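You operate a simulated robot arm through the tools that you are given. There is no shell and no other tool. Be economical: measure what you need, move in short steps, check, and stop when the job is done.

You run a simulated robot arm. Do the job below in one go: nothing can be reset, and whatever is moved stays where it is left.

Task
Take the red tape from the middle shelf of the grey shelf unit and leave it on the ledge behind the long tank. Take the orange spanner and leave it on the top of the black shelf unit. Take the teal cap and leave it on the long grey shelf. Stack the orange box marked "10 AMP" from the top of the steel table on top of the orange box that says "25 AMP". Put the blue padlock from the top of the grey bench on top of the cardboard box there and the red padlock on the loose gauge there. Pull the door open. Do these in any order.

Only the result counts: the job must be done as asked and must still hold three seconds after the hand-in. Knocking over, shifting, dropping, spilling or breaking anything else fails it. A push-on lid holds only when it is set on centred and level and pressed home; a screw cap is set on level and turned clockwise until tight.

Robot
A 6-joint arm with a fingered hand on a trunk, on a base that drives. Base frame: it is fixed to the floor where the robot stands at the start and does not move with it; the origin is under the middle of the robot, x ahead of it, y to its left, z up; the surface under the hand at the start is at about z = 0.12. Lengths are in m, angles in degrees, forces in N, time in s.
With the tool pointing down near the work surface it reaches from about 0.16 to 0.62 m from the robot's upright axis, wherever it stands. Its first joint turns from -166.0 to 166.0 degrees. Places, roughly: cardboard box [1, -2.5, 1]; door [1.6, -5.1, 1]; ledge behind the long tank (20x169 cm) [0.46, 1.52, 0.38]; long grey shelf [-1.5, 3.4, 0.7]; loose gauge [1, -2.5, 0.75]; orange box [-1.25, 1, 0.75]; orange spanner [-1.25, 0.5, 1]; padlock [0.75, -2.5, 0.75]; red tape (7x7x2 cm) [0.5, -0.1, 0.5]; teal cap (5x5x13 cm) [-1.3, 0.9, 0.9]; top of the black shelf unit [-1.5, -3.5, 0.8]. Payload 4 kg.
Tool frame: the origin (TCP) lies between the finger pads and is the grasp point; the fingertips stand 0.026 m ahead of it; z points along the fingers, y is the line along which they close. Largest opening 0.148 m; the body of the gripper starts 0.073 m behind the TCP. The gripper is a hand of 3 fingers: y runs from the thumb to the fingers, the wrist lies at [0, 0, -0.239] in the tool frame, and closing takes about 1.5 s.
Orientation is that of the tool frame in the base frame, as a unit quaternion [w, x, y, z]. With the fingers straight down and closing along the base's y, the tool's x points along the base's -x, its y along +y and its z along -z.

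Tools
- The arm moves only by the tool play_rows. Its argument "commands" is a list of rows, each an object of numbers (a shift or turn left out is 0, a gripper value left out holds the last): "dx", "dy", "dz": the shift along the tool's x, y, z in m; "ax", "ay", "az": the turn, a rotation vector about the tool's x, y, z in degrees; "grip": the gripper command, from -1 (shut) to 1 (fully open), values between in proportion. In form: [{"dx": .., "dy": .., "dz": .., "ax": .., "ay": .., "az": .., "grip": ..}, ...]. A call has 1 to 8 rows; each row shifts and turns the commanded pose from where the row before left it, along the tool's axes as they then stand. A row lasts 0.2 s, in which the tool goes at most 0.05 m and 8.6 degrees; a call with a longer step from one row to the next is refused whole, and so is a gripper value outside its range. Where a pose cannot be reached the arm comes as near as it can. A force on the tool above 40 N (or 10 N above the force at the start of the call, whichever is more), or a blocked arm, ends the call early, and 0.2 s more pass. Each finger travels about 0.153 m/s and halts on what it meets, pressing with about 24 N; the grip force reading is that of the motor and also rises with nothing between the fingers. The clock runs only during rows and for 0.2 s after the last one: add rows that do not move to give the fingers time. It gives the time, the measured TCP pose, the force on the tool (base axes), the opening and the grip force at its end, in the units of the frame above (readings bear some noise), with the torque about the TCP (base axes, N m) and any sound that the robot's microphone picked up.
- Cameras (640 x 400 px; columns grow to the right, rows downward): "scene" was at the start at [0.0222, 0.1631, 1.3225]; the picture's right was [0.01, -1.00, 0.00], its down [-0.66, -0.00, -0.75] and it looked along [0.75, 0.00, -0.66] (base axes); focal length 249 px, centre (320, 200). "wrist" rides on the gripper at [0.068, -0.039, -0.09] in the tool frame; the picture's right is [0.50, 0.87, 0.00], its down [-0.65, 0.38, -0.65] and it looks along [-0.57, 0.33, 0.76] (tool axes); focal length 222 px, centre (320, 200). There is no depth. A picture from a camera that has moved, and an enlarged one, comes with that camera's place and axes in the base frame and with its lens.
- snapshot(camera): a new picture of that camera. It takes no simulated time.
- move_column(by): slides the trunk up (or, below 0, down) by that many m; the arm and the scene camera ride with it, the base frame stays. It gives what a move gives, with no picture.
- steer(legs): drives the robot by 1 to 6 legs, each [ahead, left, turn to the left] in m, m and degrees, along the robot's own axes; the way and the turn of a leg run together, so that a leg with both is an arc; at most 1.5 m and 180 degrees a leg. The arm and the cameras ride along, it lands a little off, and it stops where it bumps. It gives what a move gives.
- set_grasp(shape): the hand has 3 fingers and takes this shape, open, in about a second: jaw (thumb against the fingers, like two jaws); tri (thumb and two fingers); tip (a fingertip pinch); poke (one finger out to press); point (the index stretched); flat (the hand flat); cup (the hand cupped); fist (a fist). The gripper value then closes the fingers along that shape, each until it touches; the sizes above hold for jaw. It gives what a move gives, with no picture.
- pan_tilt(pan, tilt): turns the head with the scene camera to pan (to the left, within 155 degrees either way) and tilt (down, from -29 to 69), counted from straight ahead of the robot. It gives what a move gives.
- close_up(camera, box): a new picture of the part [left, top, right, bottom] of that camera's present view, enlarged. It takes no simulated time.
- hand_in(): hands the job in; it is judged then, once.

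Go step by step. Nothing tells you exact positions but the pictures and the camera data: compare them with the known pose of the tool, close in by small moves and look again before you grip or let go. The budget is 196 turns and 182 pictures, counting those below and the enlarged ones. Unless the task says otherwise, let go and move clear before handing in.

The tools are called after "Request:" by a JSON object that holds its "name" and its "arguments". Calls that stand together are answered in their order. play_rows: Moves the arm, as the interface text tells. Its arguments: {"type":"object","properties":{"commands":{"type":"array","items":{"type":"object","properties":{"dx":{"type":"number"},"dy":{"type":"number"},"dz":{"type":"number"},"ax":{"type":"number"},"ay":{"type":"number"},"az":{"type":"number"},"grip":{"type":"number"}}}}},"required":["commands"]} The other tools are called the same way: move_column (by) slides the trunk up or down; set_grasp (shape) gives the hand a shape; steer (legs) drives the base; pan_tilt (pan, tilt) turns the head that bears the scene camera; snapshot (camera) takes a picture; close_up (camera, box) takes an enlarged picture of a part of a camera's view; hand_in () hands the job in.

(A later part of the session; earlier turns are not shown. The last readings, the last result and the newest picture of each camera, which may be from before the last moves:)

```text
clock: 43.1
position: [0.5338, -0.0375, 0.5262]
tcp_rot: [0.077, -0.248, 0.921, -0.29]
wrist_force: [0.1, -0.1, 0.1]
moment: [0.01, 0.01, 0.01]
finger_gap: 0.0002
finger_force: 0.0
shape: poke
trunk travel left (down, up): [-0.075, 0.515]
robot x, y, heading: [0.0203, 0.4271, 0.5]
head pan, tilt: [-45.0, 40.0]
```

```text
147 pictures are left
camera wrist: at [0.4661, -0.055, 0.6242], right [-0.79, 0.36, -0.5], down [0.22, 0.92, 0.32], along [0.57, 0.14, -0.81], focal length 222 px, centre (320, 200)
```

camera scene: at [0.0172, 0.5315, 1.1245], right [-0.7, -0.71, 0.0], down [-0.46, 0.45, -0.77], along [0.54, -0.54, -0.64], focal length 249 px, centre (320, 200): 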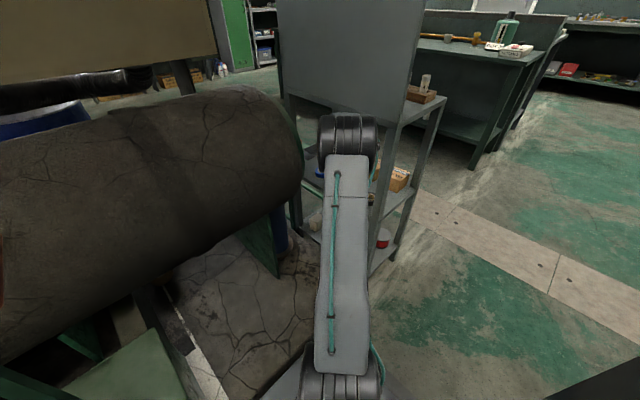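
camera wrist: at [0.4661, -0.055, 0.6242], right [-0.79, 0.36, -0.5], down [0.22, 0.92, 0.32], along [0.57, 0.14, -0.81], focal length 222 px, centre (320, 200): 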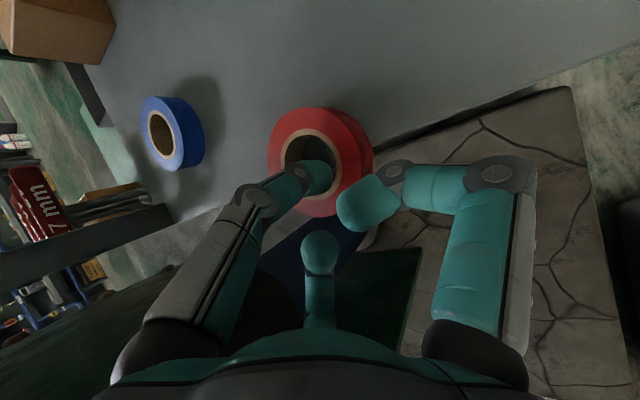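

The tape now overhangs about 2 cm. I'll lift the thumb out, steepen the hand to 18°, switch to jaw with a small gap, so the thumb can go into the hole and the two fingers outside the near wall.

Request:
{"name": "play_rows", "arguments": {"commands": [{"dy": -0.0172, "dz": -0.0246}, {"dy": -0.0172, "dz": -0.0246}, {"dx": -0.02, "dy": 0.0284, "dz": -0.02}, {"dx": -0.01, "dy": 0.0142, "dz": -0.01}, {"ax": -5.7}, {"ax": -5.7}, {"ax": -5.6}]}}

Request:
{"name": "set_grasp", "arguments": {"shape": "jaw"}}

Request:
{"name": "play_rows", "arguments": {"commands": [{"grip": -0.4}, {}, {}, {}, {}, {}]}}

Request:
{"name": "snapshot", "arguments": {"camera": "wrist"}}

Request:
{"name": "snapshot", "arguments": {"camera": "scene"}}

```text
clock: 44.7
position: [0.5336, 0.0209, 0.5869]
tcp_rot: [0.04, -0.256, 0.954, -0.149]
wrist_force: [0.2, 0.3, 0.4]
moment: [-0.03, -0.06, 0.06]
finger_gap: 0.0001
finger_force: 0.1
shape: poke
trunk travel left (down, up): [-0.075, 0.515]
robot x, y, heading: [0.0208, 0.4289, 0.5]
head pan, tilt: [-45.0, 40.0]
```

```text
clock: 45.6
position: [0.5325, 0.0213, 0.5873]
tcp_rot: [0.041, -0.256, 0.954, -0.152]
wrist_force: [-0.3, -0.3, 0.7]
moment: [0.03, -0.02, 0.02]
finger_gap: 0.1479
finger_force: 0.1
shape: jaw
trunk travel left (down, up): [-0.075, 0.515]
robot x, y, heading: [0.0187, 0.4281, 0.3]
head pan, tilt: [-45.0, 40.0]
```

```text
clock: 47.0
position: [0.5346, 0.0223, 0.5874]
tcp_rot: [0.041, -0.257, 0.954, -0.15]
wrist_force: [1.1, -0.2, -0.7]
moment: [0.0, -0.01, 0.01]
finger_gap: 0.0449
finger_force: 0.1
shape: jaw
trunk travel left (down, up): [-0.075, 0.515]
robot x, y, heading: [0.0197, 0.4312, 0.4]
head pan, tilt: [-45.0, 40.0]
```

```text
146 pictures are left
camera wrist: at [0.4803, -0.0208, 0.6862], right [-0.85, 0.46, -0.27], down [0.29, 0.81, 0.51], along [0.45, 0.35, -0.82], focal length 222 px, centre (320, 200)
```

wrist: 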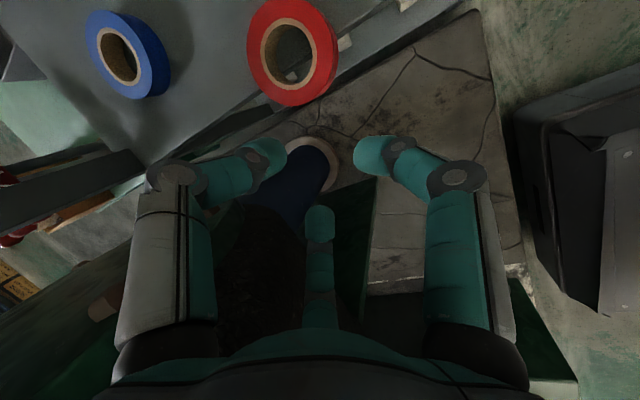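

```text
145 pictures are left
camera scene: at [0.0175, 0.5311, 1.1245], right [-0.7, -0.71, 0.0], down [-0.46, 0.45, -0.77], along [0.54, -0.54, -0.64], focal length 249 px, centre (320, 200)
```

scene: 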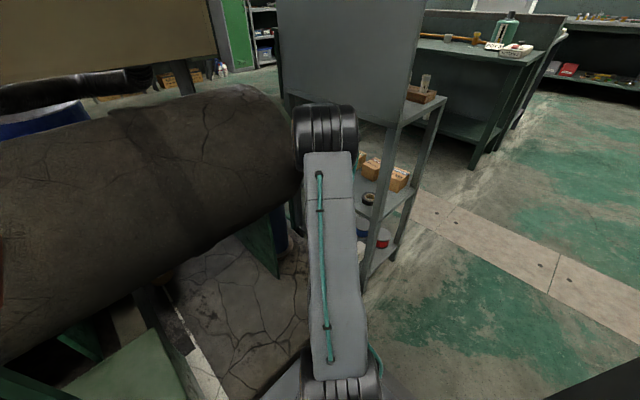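

Tape is stable at about (0.538, -0.062). Moving so the thumb hovers over the hole with the fingers outside.

Request:
{"name": "play_rows", "arguments": {"commands": [{"dx": 0.0195, "dy": -0.0129, "dz": 0.021}, {"dx": 0.0195, "dy": -0.0129, "dz": 0.021}, {}]}}

Request:
{"name": "snapshot", "arguments": {"camera": "wrist"}}

```text
clock: 47.8
position: [0.5175, -0.0298, 0.5546]
tcp_rot: [0.041, -0.257, 0.954, -0.151]
wrist_force: [-0.5, -0.5, -0.6]
moment: [-0.01, -0.01, 0.03]
finger_gap: 0.0448
finger_force: 0.0
shape: jaw
trunk travel left (down, up): [-0.075, 0.515]
robot x, y, heading: [0.0187, 0.431, 0.2]
head pan, tilt: [-45.0, 40.0]
```

```text
144 pictures are left
camera wrist: at [0.4649, -0.0732, 0.654], right [-0.85, 0.46, -0.27], down [0.29, 0.81, 0.51], along [0.45, 0.35, -0.82], focal length 222 px, centre (320, 200)
```

wrist: 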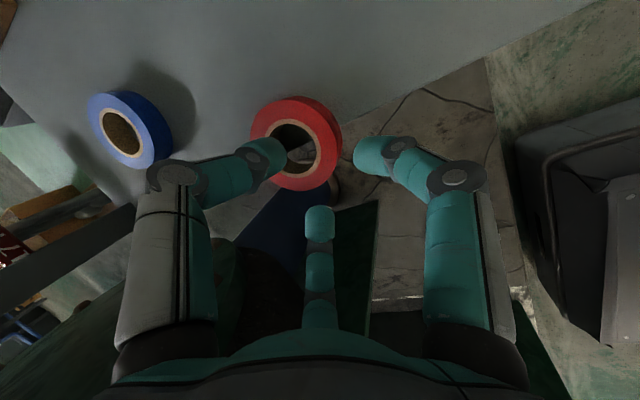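

Thumb tip and hole centre agree within a few mm. Lowering vertically 2.8 cm in steps.

Request:
{"name": "play_rows", "arguments": {"commands": [{"dy": 0.0022, "dz": 0.0067}, {"dy": 0.0022, "dz": 0.0067}, {"dy": 0.0022, "dz": 0.0067}, {}]}}

Request:
{"name": "close_up", "arguments": {"camera": "wrist", "box": [200, 80, 440, 230]}}

```text
clock: 48.8
position: [0.5183, -0.0302, 0.534]
tcp_rot: [0.04, -0.257, 0.954, -0.15]
wrist_force: [-0.7, -0.6, 0.4]
moment: [-0.02, 0.01, -0.01]
finger_gap: 0.0449
finger_force: 0.1
shape: jaw
trunk travel left (down, up): [-0.075, 0.515]
robot x, y, heading: [0.0222, 0.4299, 0.1]
head pan, tilt: [-45.0, 40.0]
```

```text
2.67 times, centred on (320, 155) of wrist
camera zoom: at [0.465, -0.0728, 0.6325], right [-0.85, 0.46, -0.27], down [0.29, 0.81, 0.51], along [0.45, 0.35, -0.82], focal length 592 px, centre (320, 320)
```

zoom: 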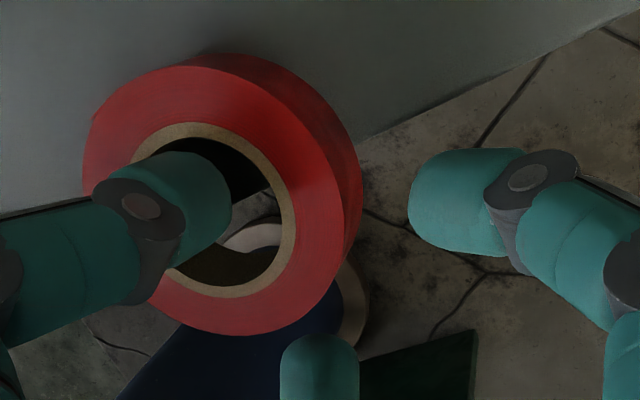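

Request:
{"name": "play_rows", "arguments": {"commands": [{"dx": -0.001, "dy": 0.0032, "dz": 0.0042}, {"dx": -0.001, "dy": 0.0032, "dz": 0.0042}, {}]}}

Request:
{"name": "close_up", "arguments": {"camera": "wrist", "box": [200, 80, 440, 230]}}

```text
clock: 49.6
position: [0.5185, -0.026, 0.5241]
tcp_rot: [0.04, -0.257, 0.954, -0.15]
wrist_force: [-0.1, -0.8, -0.5]
moment: [0.01, 0.0, -0.03]
finger_gap: 0.0445
finger_force: 0.0
shape: jaw
trunk travel left (down, up): [-0.075, 0.515]
robot x, y, heading: [0.0201, 0.4271, 0.4]
head pan, tilt: [-45.0, 40.0]
```

```text
2.67 times, centred on (320, 155) of wrist
camera zoom: at [0.4653, -0.069, 0.6231], right [-0.85, 0.46, -0.27], down [0.29, 0.81, 0.51], along [0.45, 0.35, -0.82], focal length 592 px, centre (320, 320)
```

zoom: 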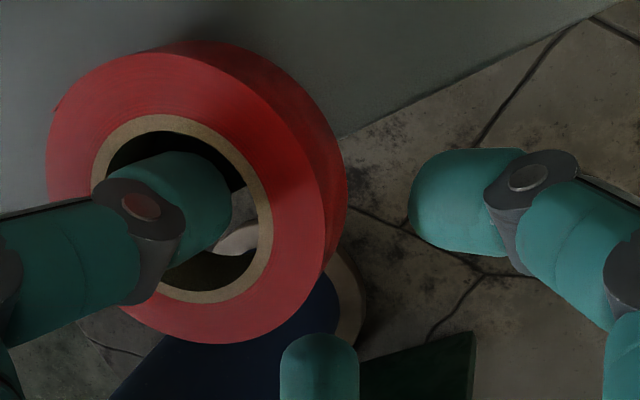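

Thumb is in the hole. A few mm lower, then close.

Request:
{"name": "play_rows", "arguments": {"commands": [{"dy": 0.0012, "dz": 0.0038}, {"grip": -1}, {}, {}, {}, {}]}}

Request:
{"name": "snapshot", "arguments": {"camera": "wrist"}}

```text
clock: 51.0
position: [0.5183, -0.026, 0.5216]
tcp_rot: [0.04, -0.256, 0.954, -0.151]
wrist_force: [1.5, 0.6, 0.1]
moment: [0.01, 0.0, 0.01]
finger_gap: 0.0118
finger_force: 23.7
shape: jaw
trunk travel left (down, up): [-0.075, 0.515]
robot x, y, heading: [0.0189, 0.4289, 0.6]
head pan, tilt: [-45.0, 40.0]
```

```text
141 pictures are left
camera wrist: at [0.4655, -0.0687, 0.6198], right [-0.85, 0.46, -0.27], down [0.29, 0.81, 0.51], along [0.45, 0.35, -0.82], focal length 222 px, centre (320, 200)
```

wrist: 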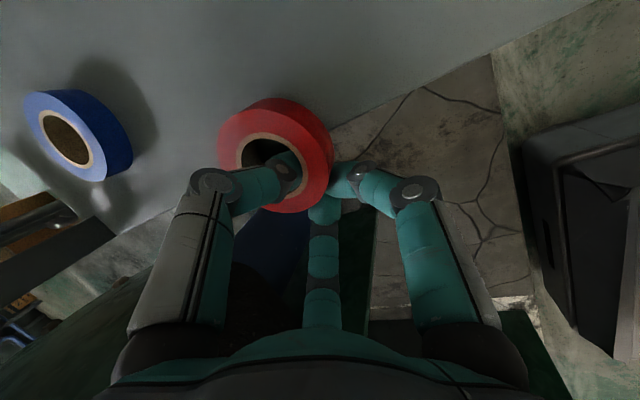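

The ring wall is gripped (23.7 N). Lifting 3 cm.

Request:
{"name": "play_rows", "arguments": {"commands": [{"dy": -0.0046, "dz": -0.0143}, {"dy": -0.0046, "dz": -0.0143}, {}]}}

Request:
{"name": "snapshot", "arguments": {"camera": "wrist"}}

```text
clock: 51.8
position: [0.5186, -0.0251, 0.5501]
tcp_rot: [0.04, -0.256, 0.954, -0.15]
wrist_force: [-0.2, -0.4, 0.0]
moment: [0.02, 0.0, 0.0]
finger_gap: 0.0116
finger_force: 23.6
shape: jaw
trunk travel left (down, up): [-0.075, 0.515]
robot x, y, heading: [0.019, 0.4303, 0.3]
head pan, tilt: [-45.0, 40.0]
```

```text
140 pictures are left
camera wrist: at [0.4655, -0.0679, 0.6492], right [-0.85, 0.46, -0.27], down [0.29, 0.81, 0.51], along [0.45, 0.35, -0.82], focal length 222 px, centre (320, 200)
```

wrist: 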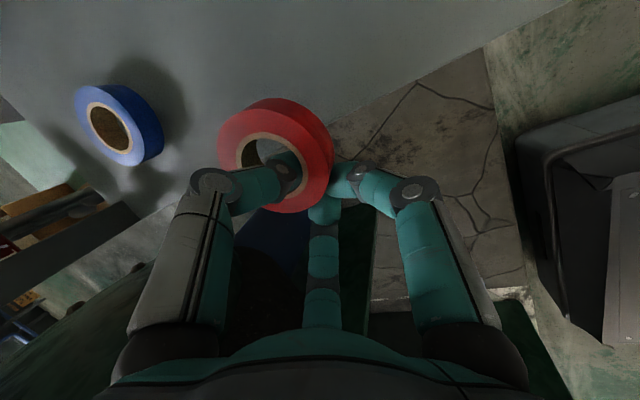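

The tape is held level. Retreating out of the gap between tank and post the way I came.

Request:
{"name": "play_rows", "arguments": {"commands": [{"dx": -0.007, "dy": 0.0332, "dz": -0.0339}, {"dx": -0.007, "dy": 0.0332, "dz": -0.0339}, {"dx": -0.007, "dy": 0.0332, "dz": -0.0339}, {"dx": -0.007, "dy": 0.0332, "dz": -0.0339}, {"dx": -0.007, "dy": 0.0332, "dz": -0.0339}, {"dx": -0.007, "dy": 0.0332, "dz": -0.0339}, {"dx": -0.007, "dy": 0.0332, "dz": -0.0339}]}}

Request:
{"name": "pan_tilt", "arguments": {"pan": 20, "tilt": 45}}

Request:
{"name": "snapshot", "arguments": {"camera": "scene"}}

```text
clock: 53.4
position: [0.4133, 0.2532, 0.7059]
tcp_rot: [0.041, -0.257, 0.954, -0.151]
wrist_force: [0.2, 0.2, -0.1]
moment: [0.04, 0.01, -0.01]
finger_gap: 0.0116
finger_force: 23.5
shape: jaw
trunk travel left (down, up): [-0.075, 0.515]
robot x, y, heading: [0.0184, 0.4278, 0.1]
head pan, tilt: [-45.0, 40.0]
```

```text
clock: 54.8
position: [0.4139, 0.2542, 0.706]
tcp_rot: [0.04, -0.257, 0.954, -0.151]
wrist_force: [0.5, 0.9, -0.6]
moment: [-0.01, -0.01, -0.02]
finger_gap: 0.0117
finger_force: 24.0
shape: jaw
trunk travel left (down, up): [-0.075, 0.515]
robot x, y, heading: [0.0159, 0.4303, 0.2]
head pan, tilt: [20.0, 45.0]
```

```text
139 pictures are left
camera scene: at [0.0333, 0.6191, 1.1173], right [0.35, -0.94, 0.0], down [-0.66, -0.24, -0.71], along [0.66, 0.24, -0.71], focal length 249 px, centre (320, 200)
```

scene: 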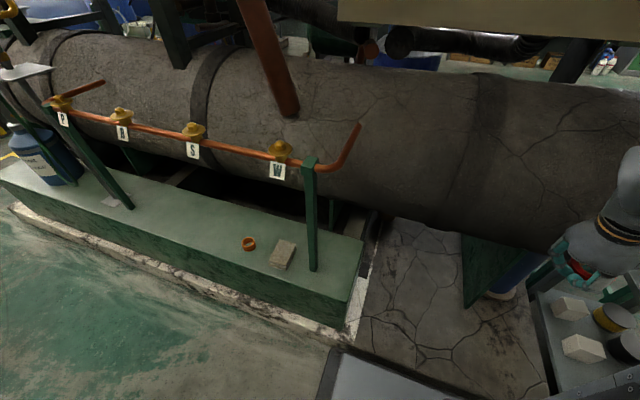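

Tape safely out. Now I swing the hand to face the ledge (+60° about vertical) and pull it back before driving along.

Request:
{"name": "play_rows", "arguments": {"commands": [{"ay": -2.63, "az": -8.08}, {"ay": -2.63, "az": -8.08}, {"ay": -2.63, "az": -8.08}, {"ay": -2.63, "az": -8.08}, {"ay": -2.63, "az": -8.08}, {"ay": -2.63, "az": -8.08}, {"ay": -2.63, "az": -8.08}]}}

Request:
{"name": "play_rows", "arguments": {"commands": [{"dy": 0.036, "dz": -0.0292}, {"dy": 0.036, "dz": -0.0292}, {"dy": 0.036, "dz": -0.0292}, {"dx": -0.045}, {"dx": -0.045}, {"dx": -0.045}]}}

Request:
{"name": "steer", "arguments": {"legs": [[-0.05, 0.75, 0]]}}

Request:
{"name": "pan_tilt", "arguments": {"pan": 0, "tilt": 50}}

Request:
{"name": "snapshot", "arguments": {"camera": "scene"}}

Request:
{"name": "snapshot", "arguments": {"camera": "wrist"}}

```text
clock: 56.4
position: [0.4359, 0.45, 0.605]
tcp_rot: [0.105, -0.69, 0.705, -0.126]
wrist_force: [0.3, -0.4, 0.2]
moment: [-0.01, 0.02, 0.05]
finger_gap: 0.0116
finger_force: 24.0
shape: jaw
out of reach, approached as far as the arm can: row 3, 4, 5, 6, 7
trunk travel left (down, up): [-0.075, 0.515]
robot x, y, heading: [0.0159, 0.4282, 0.2]
head pan, tilt: [20.0, 45.0]
```

```text
clock: 57.8
position: [0.3081, 0.6013, 0.6546]
tcp_rot: [0.111, -0.696, 0.701, -0.11]
wrist_force: [-1.4, 0.0, -0.9]
moment: [0.02, 0.01, 0.01]
finger_gap: 0.0118
finger_force: 23.9
shape: jaw
out of reach, approached as far as the arm can: row 1, 3
trunk travel left (down, up): [-0.075, 0.515]
robot x, y, heading: [0.0207, 0.4278, 0.2]
head pan, tilt: [20.0, 45.0]
```

```text
clock: 61.9
position: [0.251, 1.3644, 0.6522]
tcp_rot: [0.111, -0.698, 0.699, -0.11]
wrist_force: [-0.1, 0.0, -0.9]
moment: [-0.01, 0.01, 0.03]
finger_gap: 0.0117
finger_force: 23.5
shape: jaw
trunk travel left (down, up): [-0.075, 0.515]
robot x, y, heading: [-0.0367, 1.1918, 0.5]
head pan, tilt: [20.0, 45.0]
```

```text
clock: 62.7
position: [0.2509, 1.3653, 0.6537]
tcp_rot: [-0.111, 0.698, -0.698, 0.11]
wrist_force: [-0.3, -0.1, -0.9]
moment: [-0.02, -0.01, -0.01]
finger_gap: 0.0114
finger_force: 23.9
shape: jaw
trunk travel left (down, up): [-0.075, 0.515]
robot x, y, heading: [-0.0382, 1.1898, 0.6]
head pan, tilt: [0.0, 50.0]
```

```text
138 pictures are left
camera scene: at [-0.023, 1.3532, 1.1104], right [0.01, -1.0, 0.0], down [-0.77, -0.01, -0.64], along [0.64, 0.01, -0.77], focal length 249 px, centre (320, 200)
```

scene: 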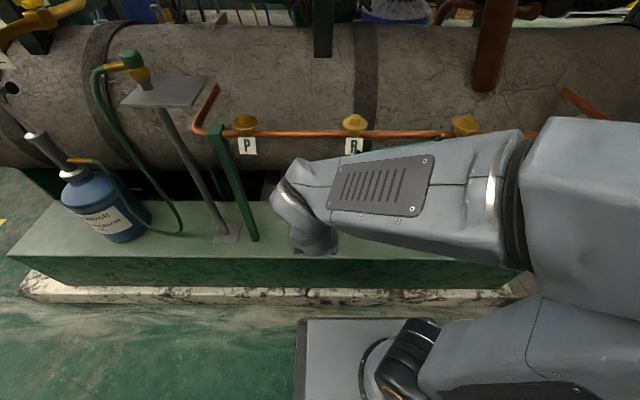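

```text
137 pictures are left
camera wrist: at [0.2603, 1.2964, 0.7523], right [-0.82, -0.5, -0.27], down [-0.56, 0.66, 0.51], along [-0.08, 0.57, -0.82], focal length 222 px, centre (320, 200)
```

wrist: 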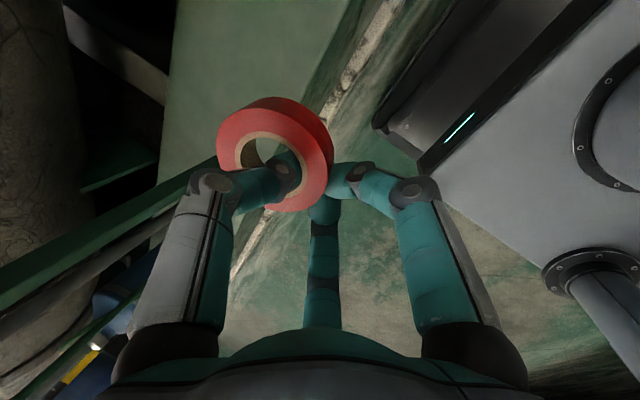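

Drove along; the tape is still held. The free spot on the ledge is around (0.44, 1.30), between the orange ring and a green post. Moving above it.

Request:
{"name": "play_rows", "arguments": {"commands": [{"dx": 0.0108, "dy": -0.0141, "dz": 0.0397}, {"dx": 0.0108, "dy": -0.0141, "dz": 0.0397}, {"dx": 0.0108, "dy": -0.0141, "dz": 0.0397}, {"dx": 0.0108, "dy": -0.0141, "dz": 0.0397}, {"dx": 0.0108, "dy": -0.0141, "dz": 0.0397}, {"dx": 0.0108, "dy": -0.0141, "dz": 0.0397}, {}]}}

Request:
{"name": "snapshot", "arguments": {"camera": "scene"}}

Request:
{"name": "snapshot", "arguments": {"camera": "wrist"}}

```text
clock: 64.3
position: [0.4053, 1.2999, 0.4512]
tcp_rot: [0.11, -0.698, 0.699, -0.109]
wrist_force: [1.0, 0.8, -0.8]
moment: [0.01, -0.01, 0.01]
finger_gap: 0.0115
finger_force: 23.6
shape: jaw
trunk travel left (down, up): [-0.075, 0.515]
robot x, y, heading: [-0.0385, 1.1913, 0.7]
head pan, tilt: [0.0, 50.0]
```

```text
136 pictures are left
camera scene: at [-0.023, 1.3531, 1.1103], right [0.01, -1.0, 0.0], down [-0.77, -0.01, -0.64], along [0.64, 0.01, -0.77], focal length 249 px, centre (320, 200)
```

scene: 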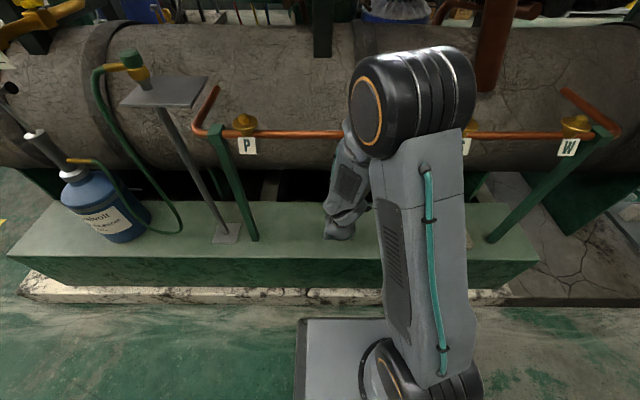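

```text
135 pictures are left
camera wrist: at [0.4143, 1.2314, 0.5493], right [-0.83, -0.5, -0.27], down [-0.56, 0.66, 0.51], along [-0.08, 0.57, -0.82], focal length 222 px, centre (320, 200)
```

wrist: 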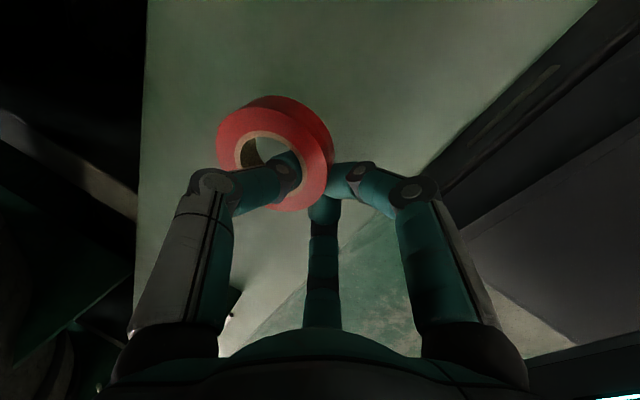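

The tape is above clear ledge. Lowering gently.

Request:
{"name": "play_rows", "arguments": {"commands": [{"dy": 0.0031, "dz": 0.0095}, {"dy": 0.0031, "dz": 0.0095}, {"dy": 0.0031, "dz": 0.0095}, {"dy": 0.0031, "dz": 0.0095}]}}

Request:
{"name": "play_rows", "arguments": {"commands": [{"dy": 0.0012, "dz": 0.0038}, {"dy": 0.0012, "dz": 0.0038}]}}

Request:
{"name": "snapshot", "arguments": {"camera": "wrist"}}

```text
clock: 65.3
position: [0.4059, 1.3003, 0.4124]
tcp_rot: [0.111, -0.697, 0.699, -0.111]
wrist_force: [-0.1, -0.6, -0.3]
moment: [-0.01, 0.0, -0.01]
finger_gap: 0.0116
finger_force: 24.4
shape: jaw
trunk travel left (down, up): [-0.075, 0.515]
robot x, y, heading: [-0.0369, 1.1929, 0.6]
head pan, tilt: [0.0, 50.0]
```

```text
clock: 65.9
position: [0.405, 1.301, 0.4046]
tcp_rot: [0.112, -0.697, 0.699, -0.111]
wrist_force: [-2.3, 1.7, 10.0]
moment: [0.08, 0.07, 0.01]
finger_gap: 0.0119
finger_force: 23.8
shape: jaw
trunk travel left (down, up): [-0.075, 0.515]
robot x, y, heading: [-0.0352, 1.1905, 0.4]
head pan, tilt: [0.0, 50.0]
```

```text
134 pictures are left
camera wrist: at [0.4148, 1.232, 0.5039], right [-0.82, -0.5, -0.27], down [-0.56, 0.66, 0.51], along [-0.08, 0.57, -0.82], focal length 222 px, centre (320, 200)
```

wrist: 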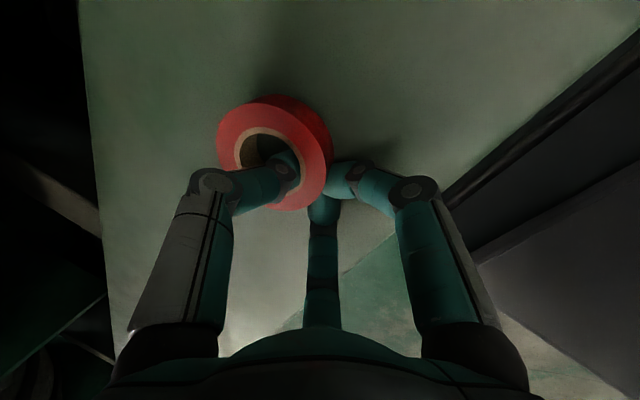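

Contact with the ledge at 10 N. Opening a little and lifting straight up.

Request:
{"name": "play_rows", "arguments": {"commands": [{"grip": -0.5}, {}, {}, {"dy": -0.0046, "dz": -0.0143}, {"dy": -0.0093, "dz": -0.0285}, {"dy": -0.0093, "dz": -0.0285}]}}

Request:
{"name": "snapshot", "arguments": {"camera": "wrist"}}

```text
clock: 67.3
position: [0.405, 1.3013, 0.4804]
tcp_rot: [-0.111, 0.699, -0.698, 0.11]
wrist_force: [-0.2, 0.6, -0.4]
moment: [0.0, 0.02, -0.02]
finger_gap: 0.0371
finger_force: 0.0
shape: jaw
trunk travel left (down, up): [-0.075, 0.515]
robot x, y, heading: [-0.0384, 1.1906, 0.8]
head pan, tilt: [0.0, 50.0]
```

```text
133 pictures are left
camera wrist: at [0.4145, 1.2328, 0.5788], right [-0.82, -0.5, -0.27], down [-0.56, 0.65, 0.51], along [-0.08, 0.57, -0.82], focal length 222 px, centre (320, 200)
```

wrist: 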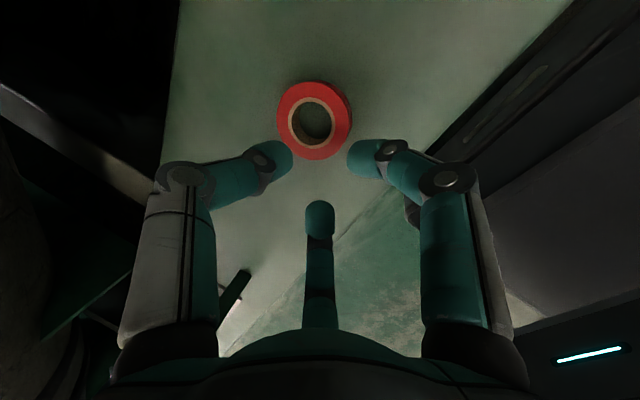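

The tape lies flat on the ledge, done. Retracting, then driving round to the steel table behind.

Request:
{"name": "play_rows", "arguments": {"commands": [{"dx": 0.0, "dy": -0.0093, "dz": -0.0285}, {"dx": 0.02, "dy": 0.0136, "dz": -0.036}, {"dx": 0.02, "dy": 0.0136, "dz": -0.036}, {"dx": 0.02, "dy": 0.0136, "dz": -0.036}, {"dx": 0.02, "dy": 0.0136, "dz": -0.036}, {"dx": 0.02, "dy": 0.0136, "dz": -0.036, "grip": 1}]}}

Request:
{"name": "move_column", "arguments": {"by": 0.25}}

Request:
{"name": "steer", "arguments": {"legs": [[-0.3, 0, 0], [0, 0, 180]]}}

Request:
{"name": "pan_tilt", "arguments": {"pan": 0, "tilt": 25}}

Request:
{"name": "snapshot", "arguments": {"camera": "scene"}}

```text
clock: 68.7
position: [0.2787, 1.2322, 0.6492]
tcp_rot: [0.109, -0.696, 0.701, -0.114]
wrist_force: [-0.3, -1.0, 1.1]
moment: [-0.01, -0.01, -0.01]
finger_gap: 0.1473
finger_force: 0.0
shape: jaw
out of reach, approached as far as the arm can: row 5, 6
trunk travel left (down, up): [-0.075, 0.515]
robot x, y, heading: [-0.034, 1.1907, 0.8]
head pan, tilt: [0.0, 50.0]
```

```text
clock: 71.3
position: [0.2784, 1.2316, 0.899]
tcp_rot: [0.109, -0.696, 0.701, -0.113]
wrist_force: [0.8, -0.2, 0.1]
moment: [0.01, 0.04, -0.02]
finger_gap: 0.1479
finger_force: 0.0
shape: jaw
trunk travel left (down, up): [-0.325, 0.265]
robot x, y, heading: [-0.037, 1.1881, 0.7]
head pan, tilt: [0.0, 50.0]
```

```text
clock: 80.8
position: [-0.6438, 1.124, 0.8987]
tcp_rot: [-0.111, 0.677, 0.719, -0.114]
wrist_force: [-0.5, 0.3, -1.1]
moment: [-0.02, -0.01, -0.01]
finger_gap: 0.1476
finger_force: 0.1
shape: jaw
trunk travel left (down, up): [-0.325, 0.265]
robot x, y, heading: [-0.3322, 1.1873, -175.7]
head pan, tilt: [0.0, 50.0]
```

```text
clock: 81.7
position: [-0.6439, 1.1239, 0.8992]
tcp_rot: [-0.111, 0.677, 0.719, -0.113]
wrist_force: [-0.1, 0.0, 0.5]
moment: [0.03, -0.01, 0.0]
finger_gap: 0.1479
finger_force: 0.1
shape: jaw
trunk travel left (down, up): [-0.325, 0.265]
robot x, y, heading: [-0.3341, 1.185, -175.5]
head pan, tilt: [0.0, 25.0]
```

```text
132 pictures are left
camera scene: at [-0.3538, 1.0242, 1.3978], right [-0.08, 1.0, 0.0], down [0.42, 0.03, -0.91], along [-0.9, -0.07, -0.42], focal length 249 px, centre (320, 200)
```

scene: 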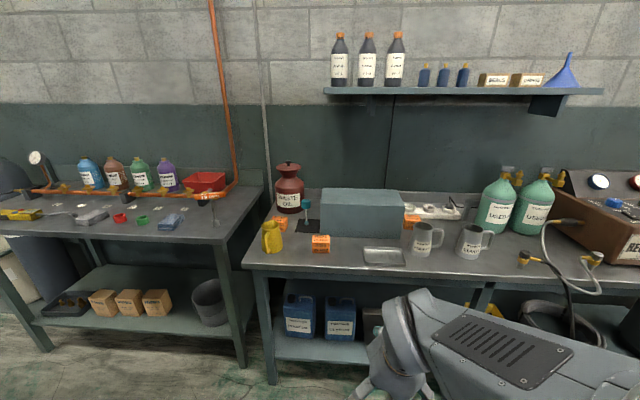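

I face the steel table. Looking closer at the objects.

Request:
{"name": "close_up", "arguments": {"camera": "scene", "box": [180, 140, 500, 300]}}

Request:
{"name": "close_up", "arguments": {"camera": "scene", "box": [0, 140, 260, 300]}}

```text
2.00 times, centred on (340, 220) of scene
camera zoom: at [-0.3538, 1.0242, 1.3978], right [-0.08, 1.0, 0.0], down [0.42, 0.03, -0.91], along [-0.9, -0.07, -0.42], focal length 498 px, centre (280, 160)
```

zoom: 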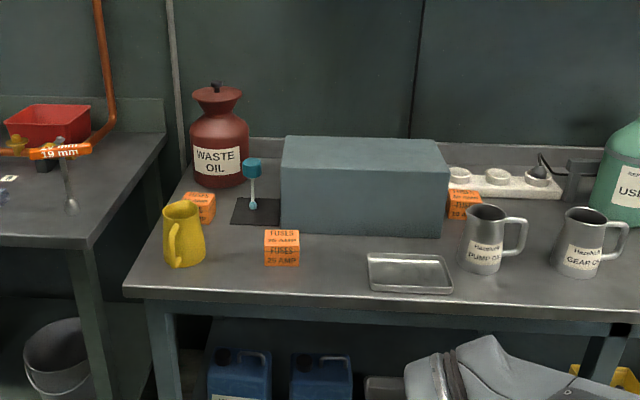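

```text
2.46 times, centred on (130, 220) of scene
camera zoom: at [-0.3538, 1.0242, 1.3978], right [-0.08, 1.0, 0.0], down [0.42, 0.03, -0.91], along [-0.9, -0.07, -0.42], focal length 613 px, centre (788, 151)
```

zoom: 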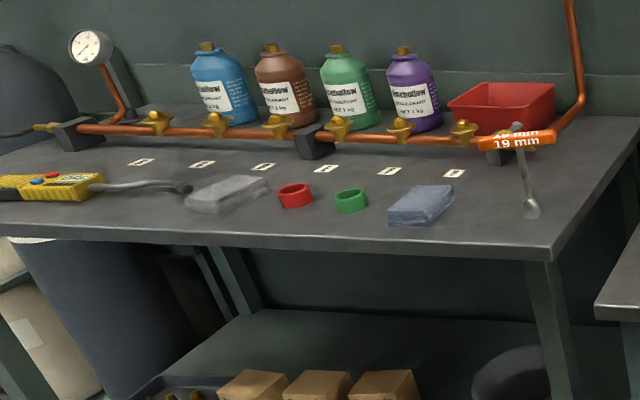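

Request:
{"name": "close_up", "arguments": {"camera": "scene", "box": [255, 185, 355, 265]}}

Request:
{"name": "close_up", "arguments": {"camera": "scene", "box": [380, 190, 460, 250]}}

Request:
{"name": "close_up", "arguments": {"camera": "scene", "box": [170, 170, 250, 240]}}

```text
5.00 times, centred on (305, 225) of scene
camera zoom: at [-0.3538, 1.0242, 1.3978], right [-0.08, 1.0, 0.0], down [0.42, 0.03, -0.91], along [-0.9, -0.07, -0.42], focal length 1245 px, centre (395, 75)
```

zoom: 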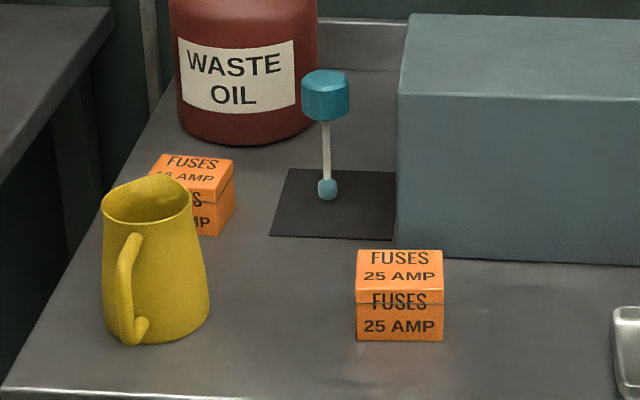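

```text
6.67 times, centred on (420, 220) of scene
camera zoom: at [-0.3538, 1.0242, 1.3978], right [-0.08, 1.0, 0.0], down [0.42, 0.03, -0.91], along [-0.9, -0.07, -0.42], focal length 1660 px, centre (-347, 67)
```

zoom: 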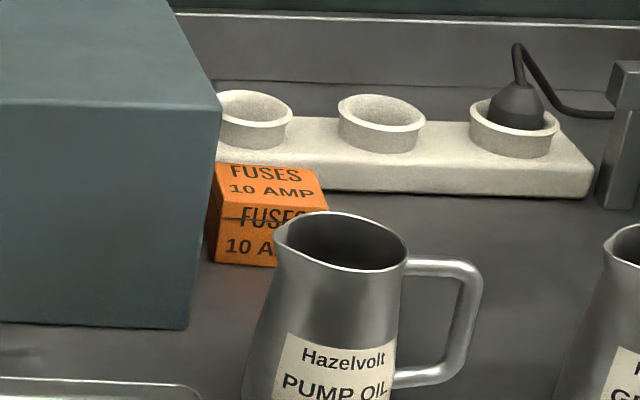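

```text
5.71 times, centred on (210, 205) of scene
camera zoom: at [-0.3538, 1.0242, 1.3978], right [-0.08, 1.0, 0.0], down [0.42, 0.03, -0.91], along [-0.9, -0.07, -0.42], focal length 1423 px, centre (949, 171)
```

zoom: 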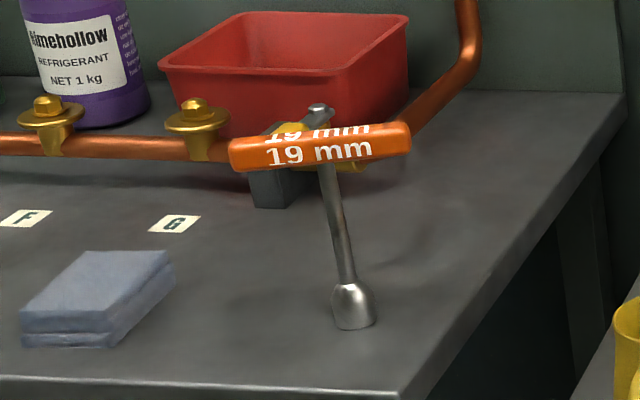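

Found all three: the 10 AMP box stands beside the slate block at about (-1.43, 1.39), the 25 AMP box near (-1.21, 0.96), the teal cap stands on a rod on a black mat, and the T-handled spanner stands on the next bench. Raising the trunk and driving closer.

Request:
{"name": "move_column", "arguments": {"by": 0.2}}

Request:
{"name": "steer", "arguments": {"legs": [[0.0, 0, -4.5], [0.4, -0.06, 0]]}}

Request:
{"name": "pan_tilt", "arguments": {"pan": 0, "tilt": 50}}

Request:
{"name": "snapshot", "arguments": {"camera": "scene"}}

Request:
{"name": "snapshot", "arguments": {"camera": "wrist"}}

```text
clock: 83.9
position: [-0.6446, 1.1238, 1.0998]
tcp_rot: [-0.11, 0.677, 0.719, -0.114]
wrist_force: [0.2, -0.2, 0.5]
moment: [-0.01, -0.01, -0.02]
finger_gap: 0.1479
finger_force: 0.1
shape: jaw
trunk travel left (down, up): [-0.525, 0.065]
robot x, y, heading: [-0.3344, 1.1823, -175.4]
head pan, tilt: [0.0, 25.0]
```

```text
clock: 86.8
position: [-1.0454, 1.208, 1.0991]
tcp_rot: [-0.115, 0.705, 0.692, -0.108]
wrist_force: [-0.7, 0.4, -0.3]
moment: [-0.01, -0.02, -0.02]
finger_gap: 0.1481
finger_force: 0.0
shape: jaw
trunk travel left (down, up): [-0.525, 0.065]
robot x, y, heading: [-0.7268, 1.2454, 179.6]
head pan, tilt: [0.0, 25.0]
```

```text
clock: 87.7
position: [-1.0447, 1.209, 1.0992]
tcp_rot: [-0.115, 0.705, 0.691, -0.109]
wrist_force: [0.2, -0.3, 0.1]
moment: [-0.01, 0.01, 0.02]
finger_gap: 0.1478
finger_force: 0.1
shape: jaw
trunk travel left (down, up): [-0.525, 0.065]
robot x, y, heading: [-0.7319, 1.2489, 179.7]
head pan, tilt: [0.0, 50.0]
```

```text
126 pictures are left
camera scene: at [-0.7476, 1.0859, 1.5604], right [0.0, 1.0, 0.0], down [0.77, 0.0, -0.64], along [-0.64, 0.0, -0.77], focal length 249 px, centre (320, 200)
```

scene: 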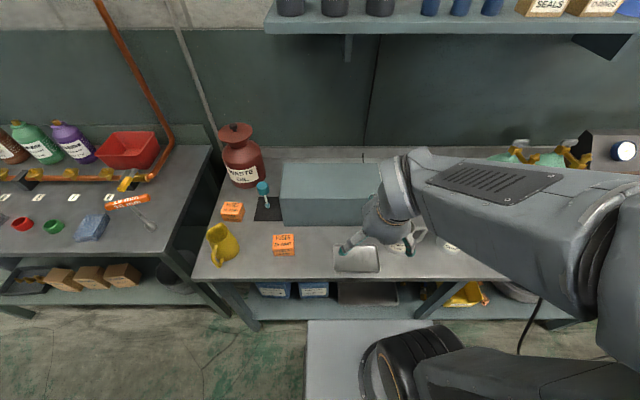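

```text
125 pictures are left
camera wrist: at [-1.0511, 1.275, 1.199], right [0.83, 0.49, -0.27], down [0.55, -0.67, 0.5], along [0.06, -0.56, -0.82], focal length 222 px, centre (320, 200)
```

wrist: 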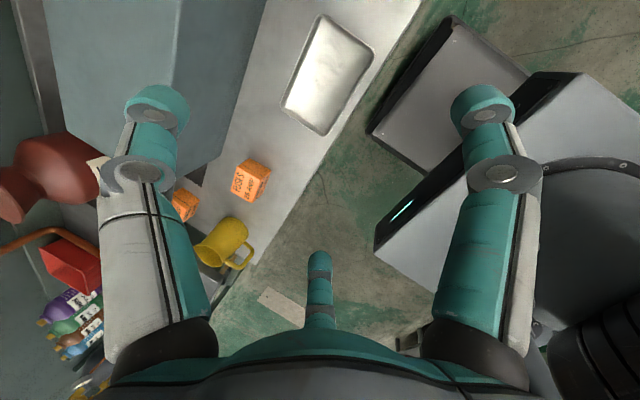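

Aligning the robot with the 10 AMP box (y≈1.39) and reaching over for a look.

Request:
{"name": "steer", "arguments": {"legs": [[0, -0.18, 0]]}}

Request:
{"name": "play_rows", "arguments": {"commands": [{"dy": -0.0428, "dz": 0.014}, {"dy": -0.0428, "dz": 0.014}, {"dy": -0.0428, "dz": 0.014}, {"dy": -0.0428, "dz": 0.014}, {"dy": -0.0428, "dz": 0.014}, {"dy": -0.0428, "dz": 0.014}]}}

Request:
{"name": "snapshot", "arguments": {"camera": "scene"}}

Request:
{"name": "snapshot", "arguments": {"camera": "wrist"}}

```text
clock: 89.2
position: [-1.043, 1.3878, 1.099]
tcp_rot: [-0.115, 0.705, 0.691, -0.109]
wrist_force: [-0.2, -0.2, -0.2]
moment: [0.0, 0.0, 0.0]
finger_gap: 0.1478
finger_force: 0.1
shape: jaw
trunk travel left (down, up): [-0.525, 0.065]
robot x, y, heading: [-0.7277, 1.4246, 180.1]
head pan, tilt: [0.0, 50.0]
```

```text
clock: 90.6
position: [-1.2993, 1.3433, 1.074]
tcp_rot: [-0.12, 0.707, 0.689, -0.108]
wrist_force: [0.0, 0.5, 0.9]
moment: [0.0, 0.0, 0.02]
finger_gap: 0.1478
finger_force: 0.2
shape: jaw
out of reach, approached as far as the arm can: row 1, 2, 3, 4, 5, 6
trunk travel left (down, up): [-0.525, 0.065]
robot x, y, heading: [-0.7281, 1.4229, 179.9]
head pan, tilt: [0.0, 50.0]
```

```text
124 pictures are left
camera scene: at [-0.7477, 1.2649, 1.5603], right [0.0, 1.0, 0.0], down [0.77, 0.0, -0.64], along [-0.64, 0.0, -0.77], focal length 249 px, centre (320, 200)
```

scene: 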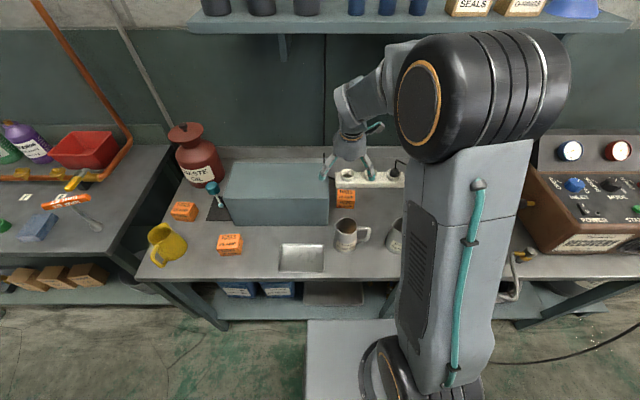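

```text
123 pictures are left
camera wrist: at [-1.3052, 1.4082, 1.174], right [0.83, 0.48, -0.27], down [0.55, -0.68, 0.49], along [0.05, -0.56, -0.83], focal length 222 px, centre (320, 200)
```

wrist: 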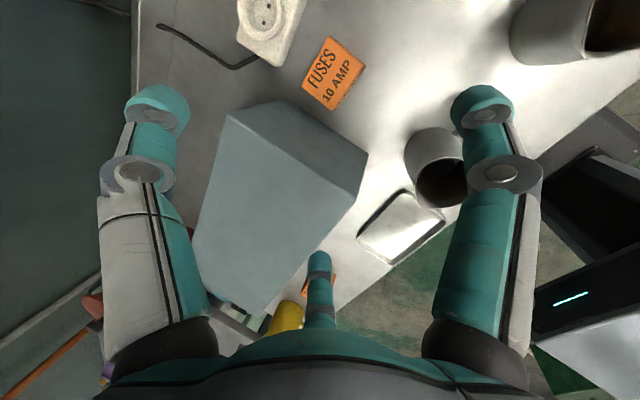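

The 10 AMP box top centre triangulates to (-1.378, 1.363, ~0.815). The arm reported reach limits, likely from the wrist roll I accumulated, so I'll unroll the hand by 180°.

Request:
{"name": "play_rows", "arguments": {"commands": [{"az": 8.5}, {"az": 8.5}, {"az": 8.5}, {"az": 8.5}, {"az": 8.5}, {"az": 8.5}, {"az": 8.5}, {"az": 8.5}]}}

Request:
{"name": "play_rows", "arguments": {"commands": [{"az": 8.5}, {"az": 8.5}, {"az": 8.5}, {"az": 8.5}, {"az": 8.5}, {"az": 8.5}, {"az": 8.5}, {"az": 8.5}]}}

Request:
{"name": "play_rows", "arguments": {"commands": [{"az": 8.5}, {"az": 8.5}, {"az": 8.5}, {"az": 8.5}, {"az": 8.5}]}}

Request:
{"name": "snapshot", "arguments": {"camera": "wrist"}}

```text
clock: 92.4
position: [-1.2993, 1.3425, 1.0739]
tcp_rot: [-0.033, 0.971, 0.179, -0.154]
wrist_force: [-0.2, -0.6, 0.2]
moment: [0.02, -0.03, -0.01]
finger_gap: 0.1482
finger_force: 0.0
shape: jaw
trunk travel left (down, up): [-0.525, 0.065]
robot x, y, heading: [-0.7293, 1.4258, 179.8]
head pan, tilt: [0.0, 50.0]
```

```text
clock: 94.2
position: [-1.2984, 1.3433, 1.0742]
tcp_rot: [0.058, 0.905, -0.395, -0.147]
wrist_force: [0.5, -0.1, 1.2]
moment: [0.02, 0.0, 0.0]
finger_gap: 0.1481
finger_force: 0.0
shape: jaw
trunk travel left (down, up): [-0.525, 0.065]
robot x, y, heading: [-0.73, 1.4195, 179.9]
head pan, tilt: [0.0, 50.0]
```

```text
clock: 95.4
position: [-1.2975, 1.3429, 1.0735]
tcp_rot: [0.109, 0.7, -0.697, -0.116]
wrist_force: [0.5, 1.6, 0.0]
moment: [0.03, 0.01, -0.01]
finger_gap: 0.1478
finger_force: 0.0
shape: jaw
trunk travel left (down, up): [-0.525, 0.065]
robot x, y, heading: [-0.7256, 1.4255, 180.0]
head pan, tilt: [0.0, 50.0]
```

```text
122 pictures are left
camera wrist: at [-1.2317, 1.2745, 1.1484], right [-0.82, -0.51, 0.26], down [-0.16, 0.65, 0.75], along [-0.55, 0.57, -0.61], focal length 222 px, centre (320, 200)
```

wrist: 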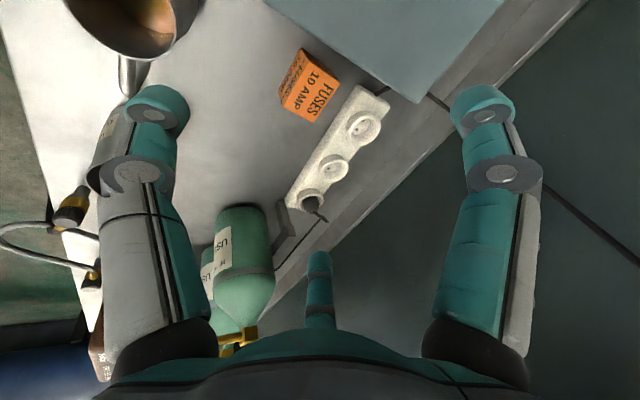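

The roll is fixed. Now straightening the hand to near vertical and moving above the box.

Request:
{"name": "play_rows", "arguments": {"commands": [{"ax": 8}, {"ax": 8}, {"dx": -0.005, "dy": 0.022, "dz": 0.032}, {"dx": -0.005, "dy": 0.022, "dz": 0.032}, {"dx": -0.005, "dy": 0.022, "dz": 0.032}, {"dx": -0.005, "dy": 0.022, "dz": 0.032}, {"grip": 0.6}]}}

Request:
{"name": "snapshot", "arguments": {"camera": "wrist"}}

Request:
{"name": "snapshot", "arguments": {"camera": "scene"}}

```text
clock: 96.8
position: [-1.3815, 1.3629, 0.9759]
tcp_rot: [0.015, 0.709, -0.705, -0.024]
wrist_force: [9.1, 5.0, 24.4]
moment: [-2.04, 0.89, 0.57]
finger_gap: 0.1479
finger_force: 0.0
shape: jaw
trunk travel left (down, up): [-0.525, 0.065]
robot x, y, heading: [-0.7286, 1.4245, 180.1]
head pan, tilt: [0.0, 50.0]
stopped in row 6: the force on the tool passed its limit at 50 N (the readings are from after the stop); the commanded pose is now the measured one
```

```text
121 pictures are left
camera wrist: at [-1.3371, 1.2941, 1.0643], right [-0.86, -0.5, 0.04], down [-0.34, 0.65, 0.68], along [-0.37, 0.57, -0.73], focal length 222 px, centre (320, 200)
```

wrist: 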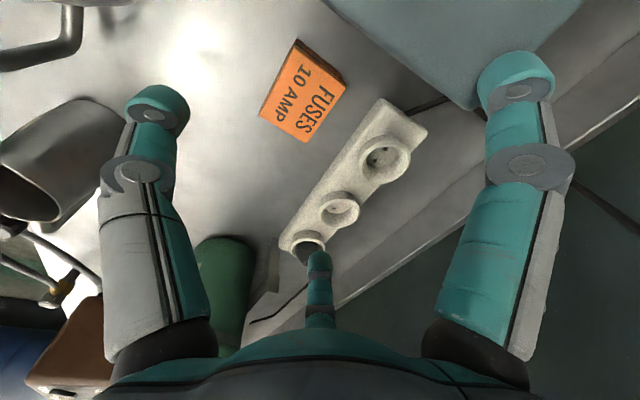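

```text
120 pictures are left
camera scene: at [-0.7441, 1.2655, 1.561], right [0.0, 1.0, 0.0], down [0.76, 0.0, -0.64], along [-0.64, 0.0, -0.76], focal length 249 px, centre (320, 200)
```

scene: 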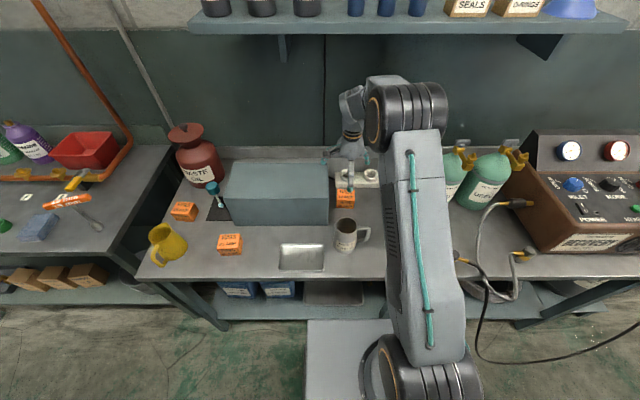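

A spread finger touched the top of the slate block (its top is ~0.95). I'll rise, narrow the fingers and roll so the thumb is on the +y side and no finger points at the block.

Request:
{"name": "play_rows", "arguments": {"commands": [{"dz": -0.04}, {"dz": -0.03, "grip": 0.22}, {"az": -8.2}, {"az": -8.2}, {"az": -8.2}, {"az": -8.2}, {"az": -8.2}, {"az": -8.2}]}}

Request:
{"name": "play_rows", "arguments": {"commands": [{"az": -8.2}, {"az": -8.2}, {"az": -8.2}, {"az": -8.2}, {"az": -8.2}]}}

Request:
{"name": "snapshot", "arguments": {"camera": "wrist"}}

Request:
{"name": "close_up", "arguments": {"camera": "scene", "box": [200, 120, 440, 280]}}

```text
clock: 98.6
position: [-1.3797, 1.364, 1.0401]
tcp_rot: [0.004, 0.938, -0.345, -0.024]
wrist_force: [0.6, -0.8, 0.2]
moment: [-0.02, 0.03, -0.02]
finger_gap: 0.091
finger_force: 0.0
shape: jaw
trunk travel left (down, up): [-0.525, 0.065]
robot x, y, heading: [-0.7247, 1.4249, 179.8]
head pan, tilt: [0.0, 50.0]
```

```text
clock: 99.8
position: [-1.3792, 1.3603, 1.0403]
tcp_rot: [-0.006, 1.0, 0.005, -0.024]
wrist_force: [-0.3, 0.6, 0.3]
moment: [0.03, 0.03, 0.01]
finger_gap: 0.0906
finger_force: 0.1
shape: jaw
trunk travel left (down, up): [-0.525, 0.065]
robot x, y, heading: [-0.7291, 1.4226, 179.6]
head pan, tilt: [0.0, 50.0]
```

```text
119 pictures are left
camera wrist: at [-1.3072, 1.3996, 1.1293], right [0.51, -0.86, -0.03], down [-0.62, -0.39, 0.68], along [-0.6, -0.32, -0.73], focal length 222 px, centre (320, 200)
```

wrist: 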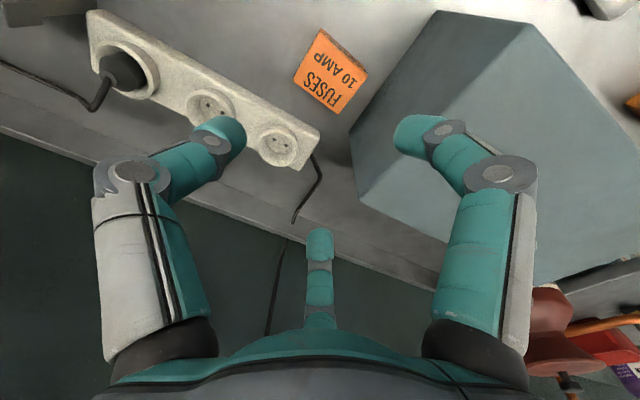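

```text
2.50 times, centred on (320, 200) of scene
camera zoom: at [-0.7475, 1.2649, 1.5603], right [0.0, 1.0, 0.0], down [0.77, 0.0, -0.64], along [-0.64, 0.0, -0.77], focal length 623 px, centre (320, 200)
```

zoom: 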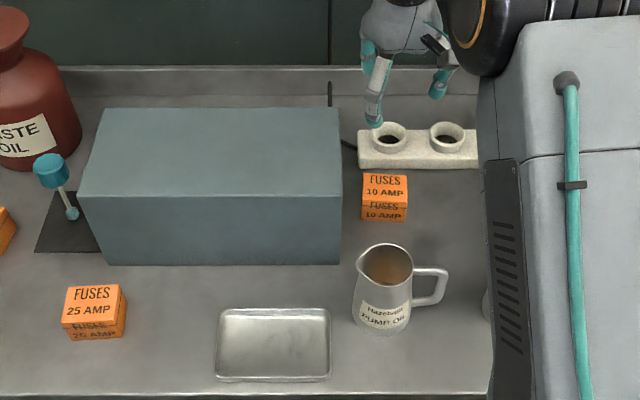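

Box centre confirmed about (-1.372, 1.363). Descending to hover with the thumb on the +y side.

Request:
{"name": "play_rows", "arguments": {"commands": [{"dx": 0.0042, "dy": -0.0027, "dz": 0.0467}, {"dx": 0.0042, "dy": -0.0027, "dz": 0.0467}, {"dx": 0.0042, "dy": -0.0027, "dz": 0.0467}, {}]}}

Request:
{"name": "snapshot", "arguments": {"camera": "wrist"}}

Request:
{"name": "close_up", "arguments": {"camera": "scene", "box": [280, 120, 440, 240]}}

```text
clock: 100.8
position: [-1.3723, 1.3719, 0.898]
tcp_rot: [-0.006, 1.0, 0.004, -0.023]
wrist_force: [0.0, -0.4, 0.2]
moment: [0.0, -0.04, -0.01]
finger_gap: 0.0906
finger_force: 0.1
shape: jaw
trunk travel left (down, up): [-0.525, 0.065]
robot x, y, heading: [-0.7334, 1.4276, 180.0]
head pan, tilt: [0.0, 50.0]
```

```text
117 pictures are left
camera wrist: at [-1.2999, 1.4092, 0.9865], right [0.51, -0.86, -0.03], down [-0.62, -0.39, 0.68], along [-0.6, -0.32, -0.73], focal length 222 px, centre (320, 200)
```

wrist: 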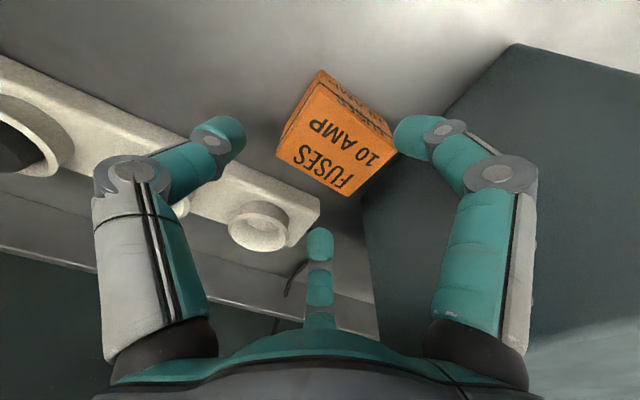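

```text
3.33 times, centred on (360, 180) of scene
camera zoom: at [-0.7478, 1.2649, 1.5603], right [0.0, 1.0, 0.0], down [0.77, 0.0, -0.64], along [-0.64, 0.0, -0.77], focal length 830 px, centre (187, 267)
```

zoom: 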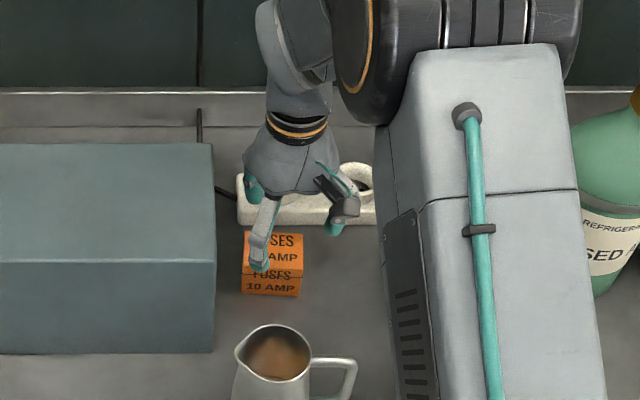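

Aligned to within ~1 cm as intended. Descending around the box.

Request:
{"name": "play_rows", "arguments": {"commands": [{"dx": 0.001, "dy": 0.0015, "dz": 0.0205}, {"dx": 0.001, "dy": 0.0015, "dz": 0.0205}, {"dx": 0.001, "dy": 0.0015, "dz": 0.0205}]}}

Request:
{"name": "snapshot", "arguments": {"camera": "wrist"}}

```text
clock: 101.6
position: [-1.372, 1.3676, 0.8371]
tcp_rot: [-0.006, 1.0, 0.003, -0.025]
wrist_force: [-0.7, -0.2, -0.5]
moment: [-0.06, 0.02, 0.0]
finger_gap: 0.091
finger_force: 0.2
shape: jaw
trunk travel left (down, up): [-0.525, 0.065]
robot x, y, heading: [-0.7278, 1.4222, 179.8]
head pan, tilt: [0.0, 50.0]
```

```text
115 pictures are left
camera wrist: at [-1.3007, 1.4055, 0.9266], right [0.51, -0.86, -0.03], down [-0.62, -0.39, 0.68], along [-0.6, -0.32, -0.73], focal length 222 px, centre (320, 200)
```

wrist: 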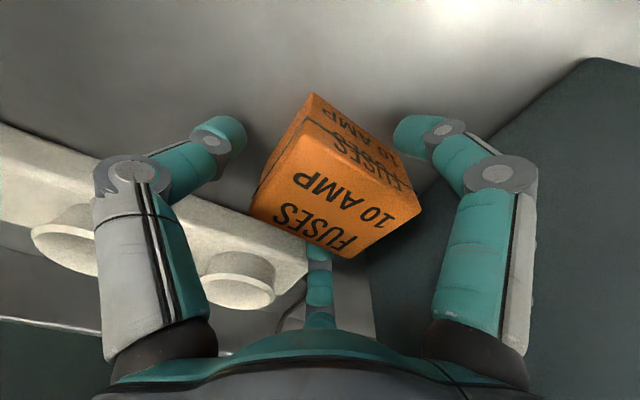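

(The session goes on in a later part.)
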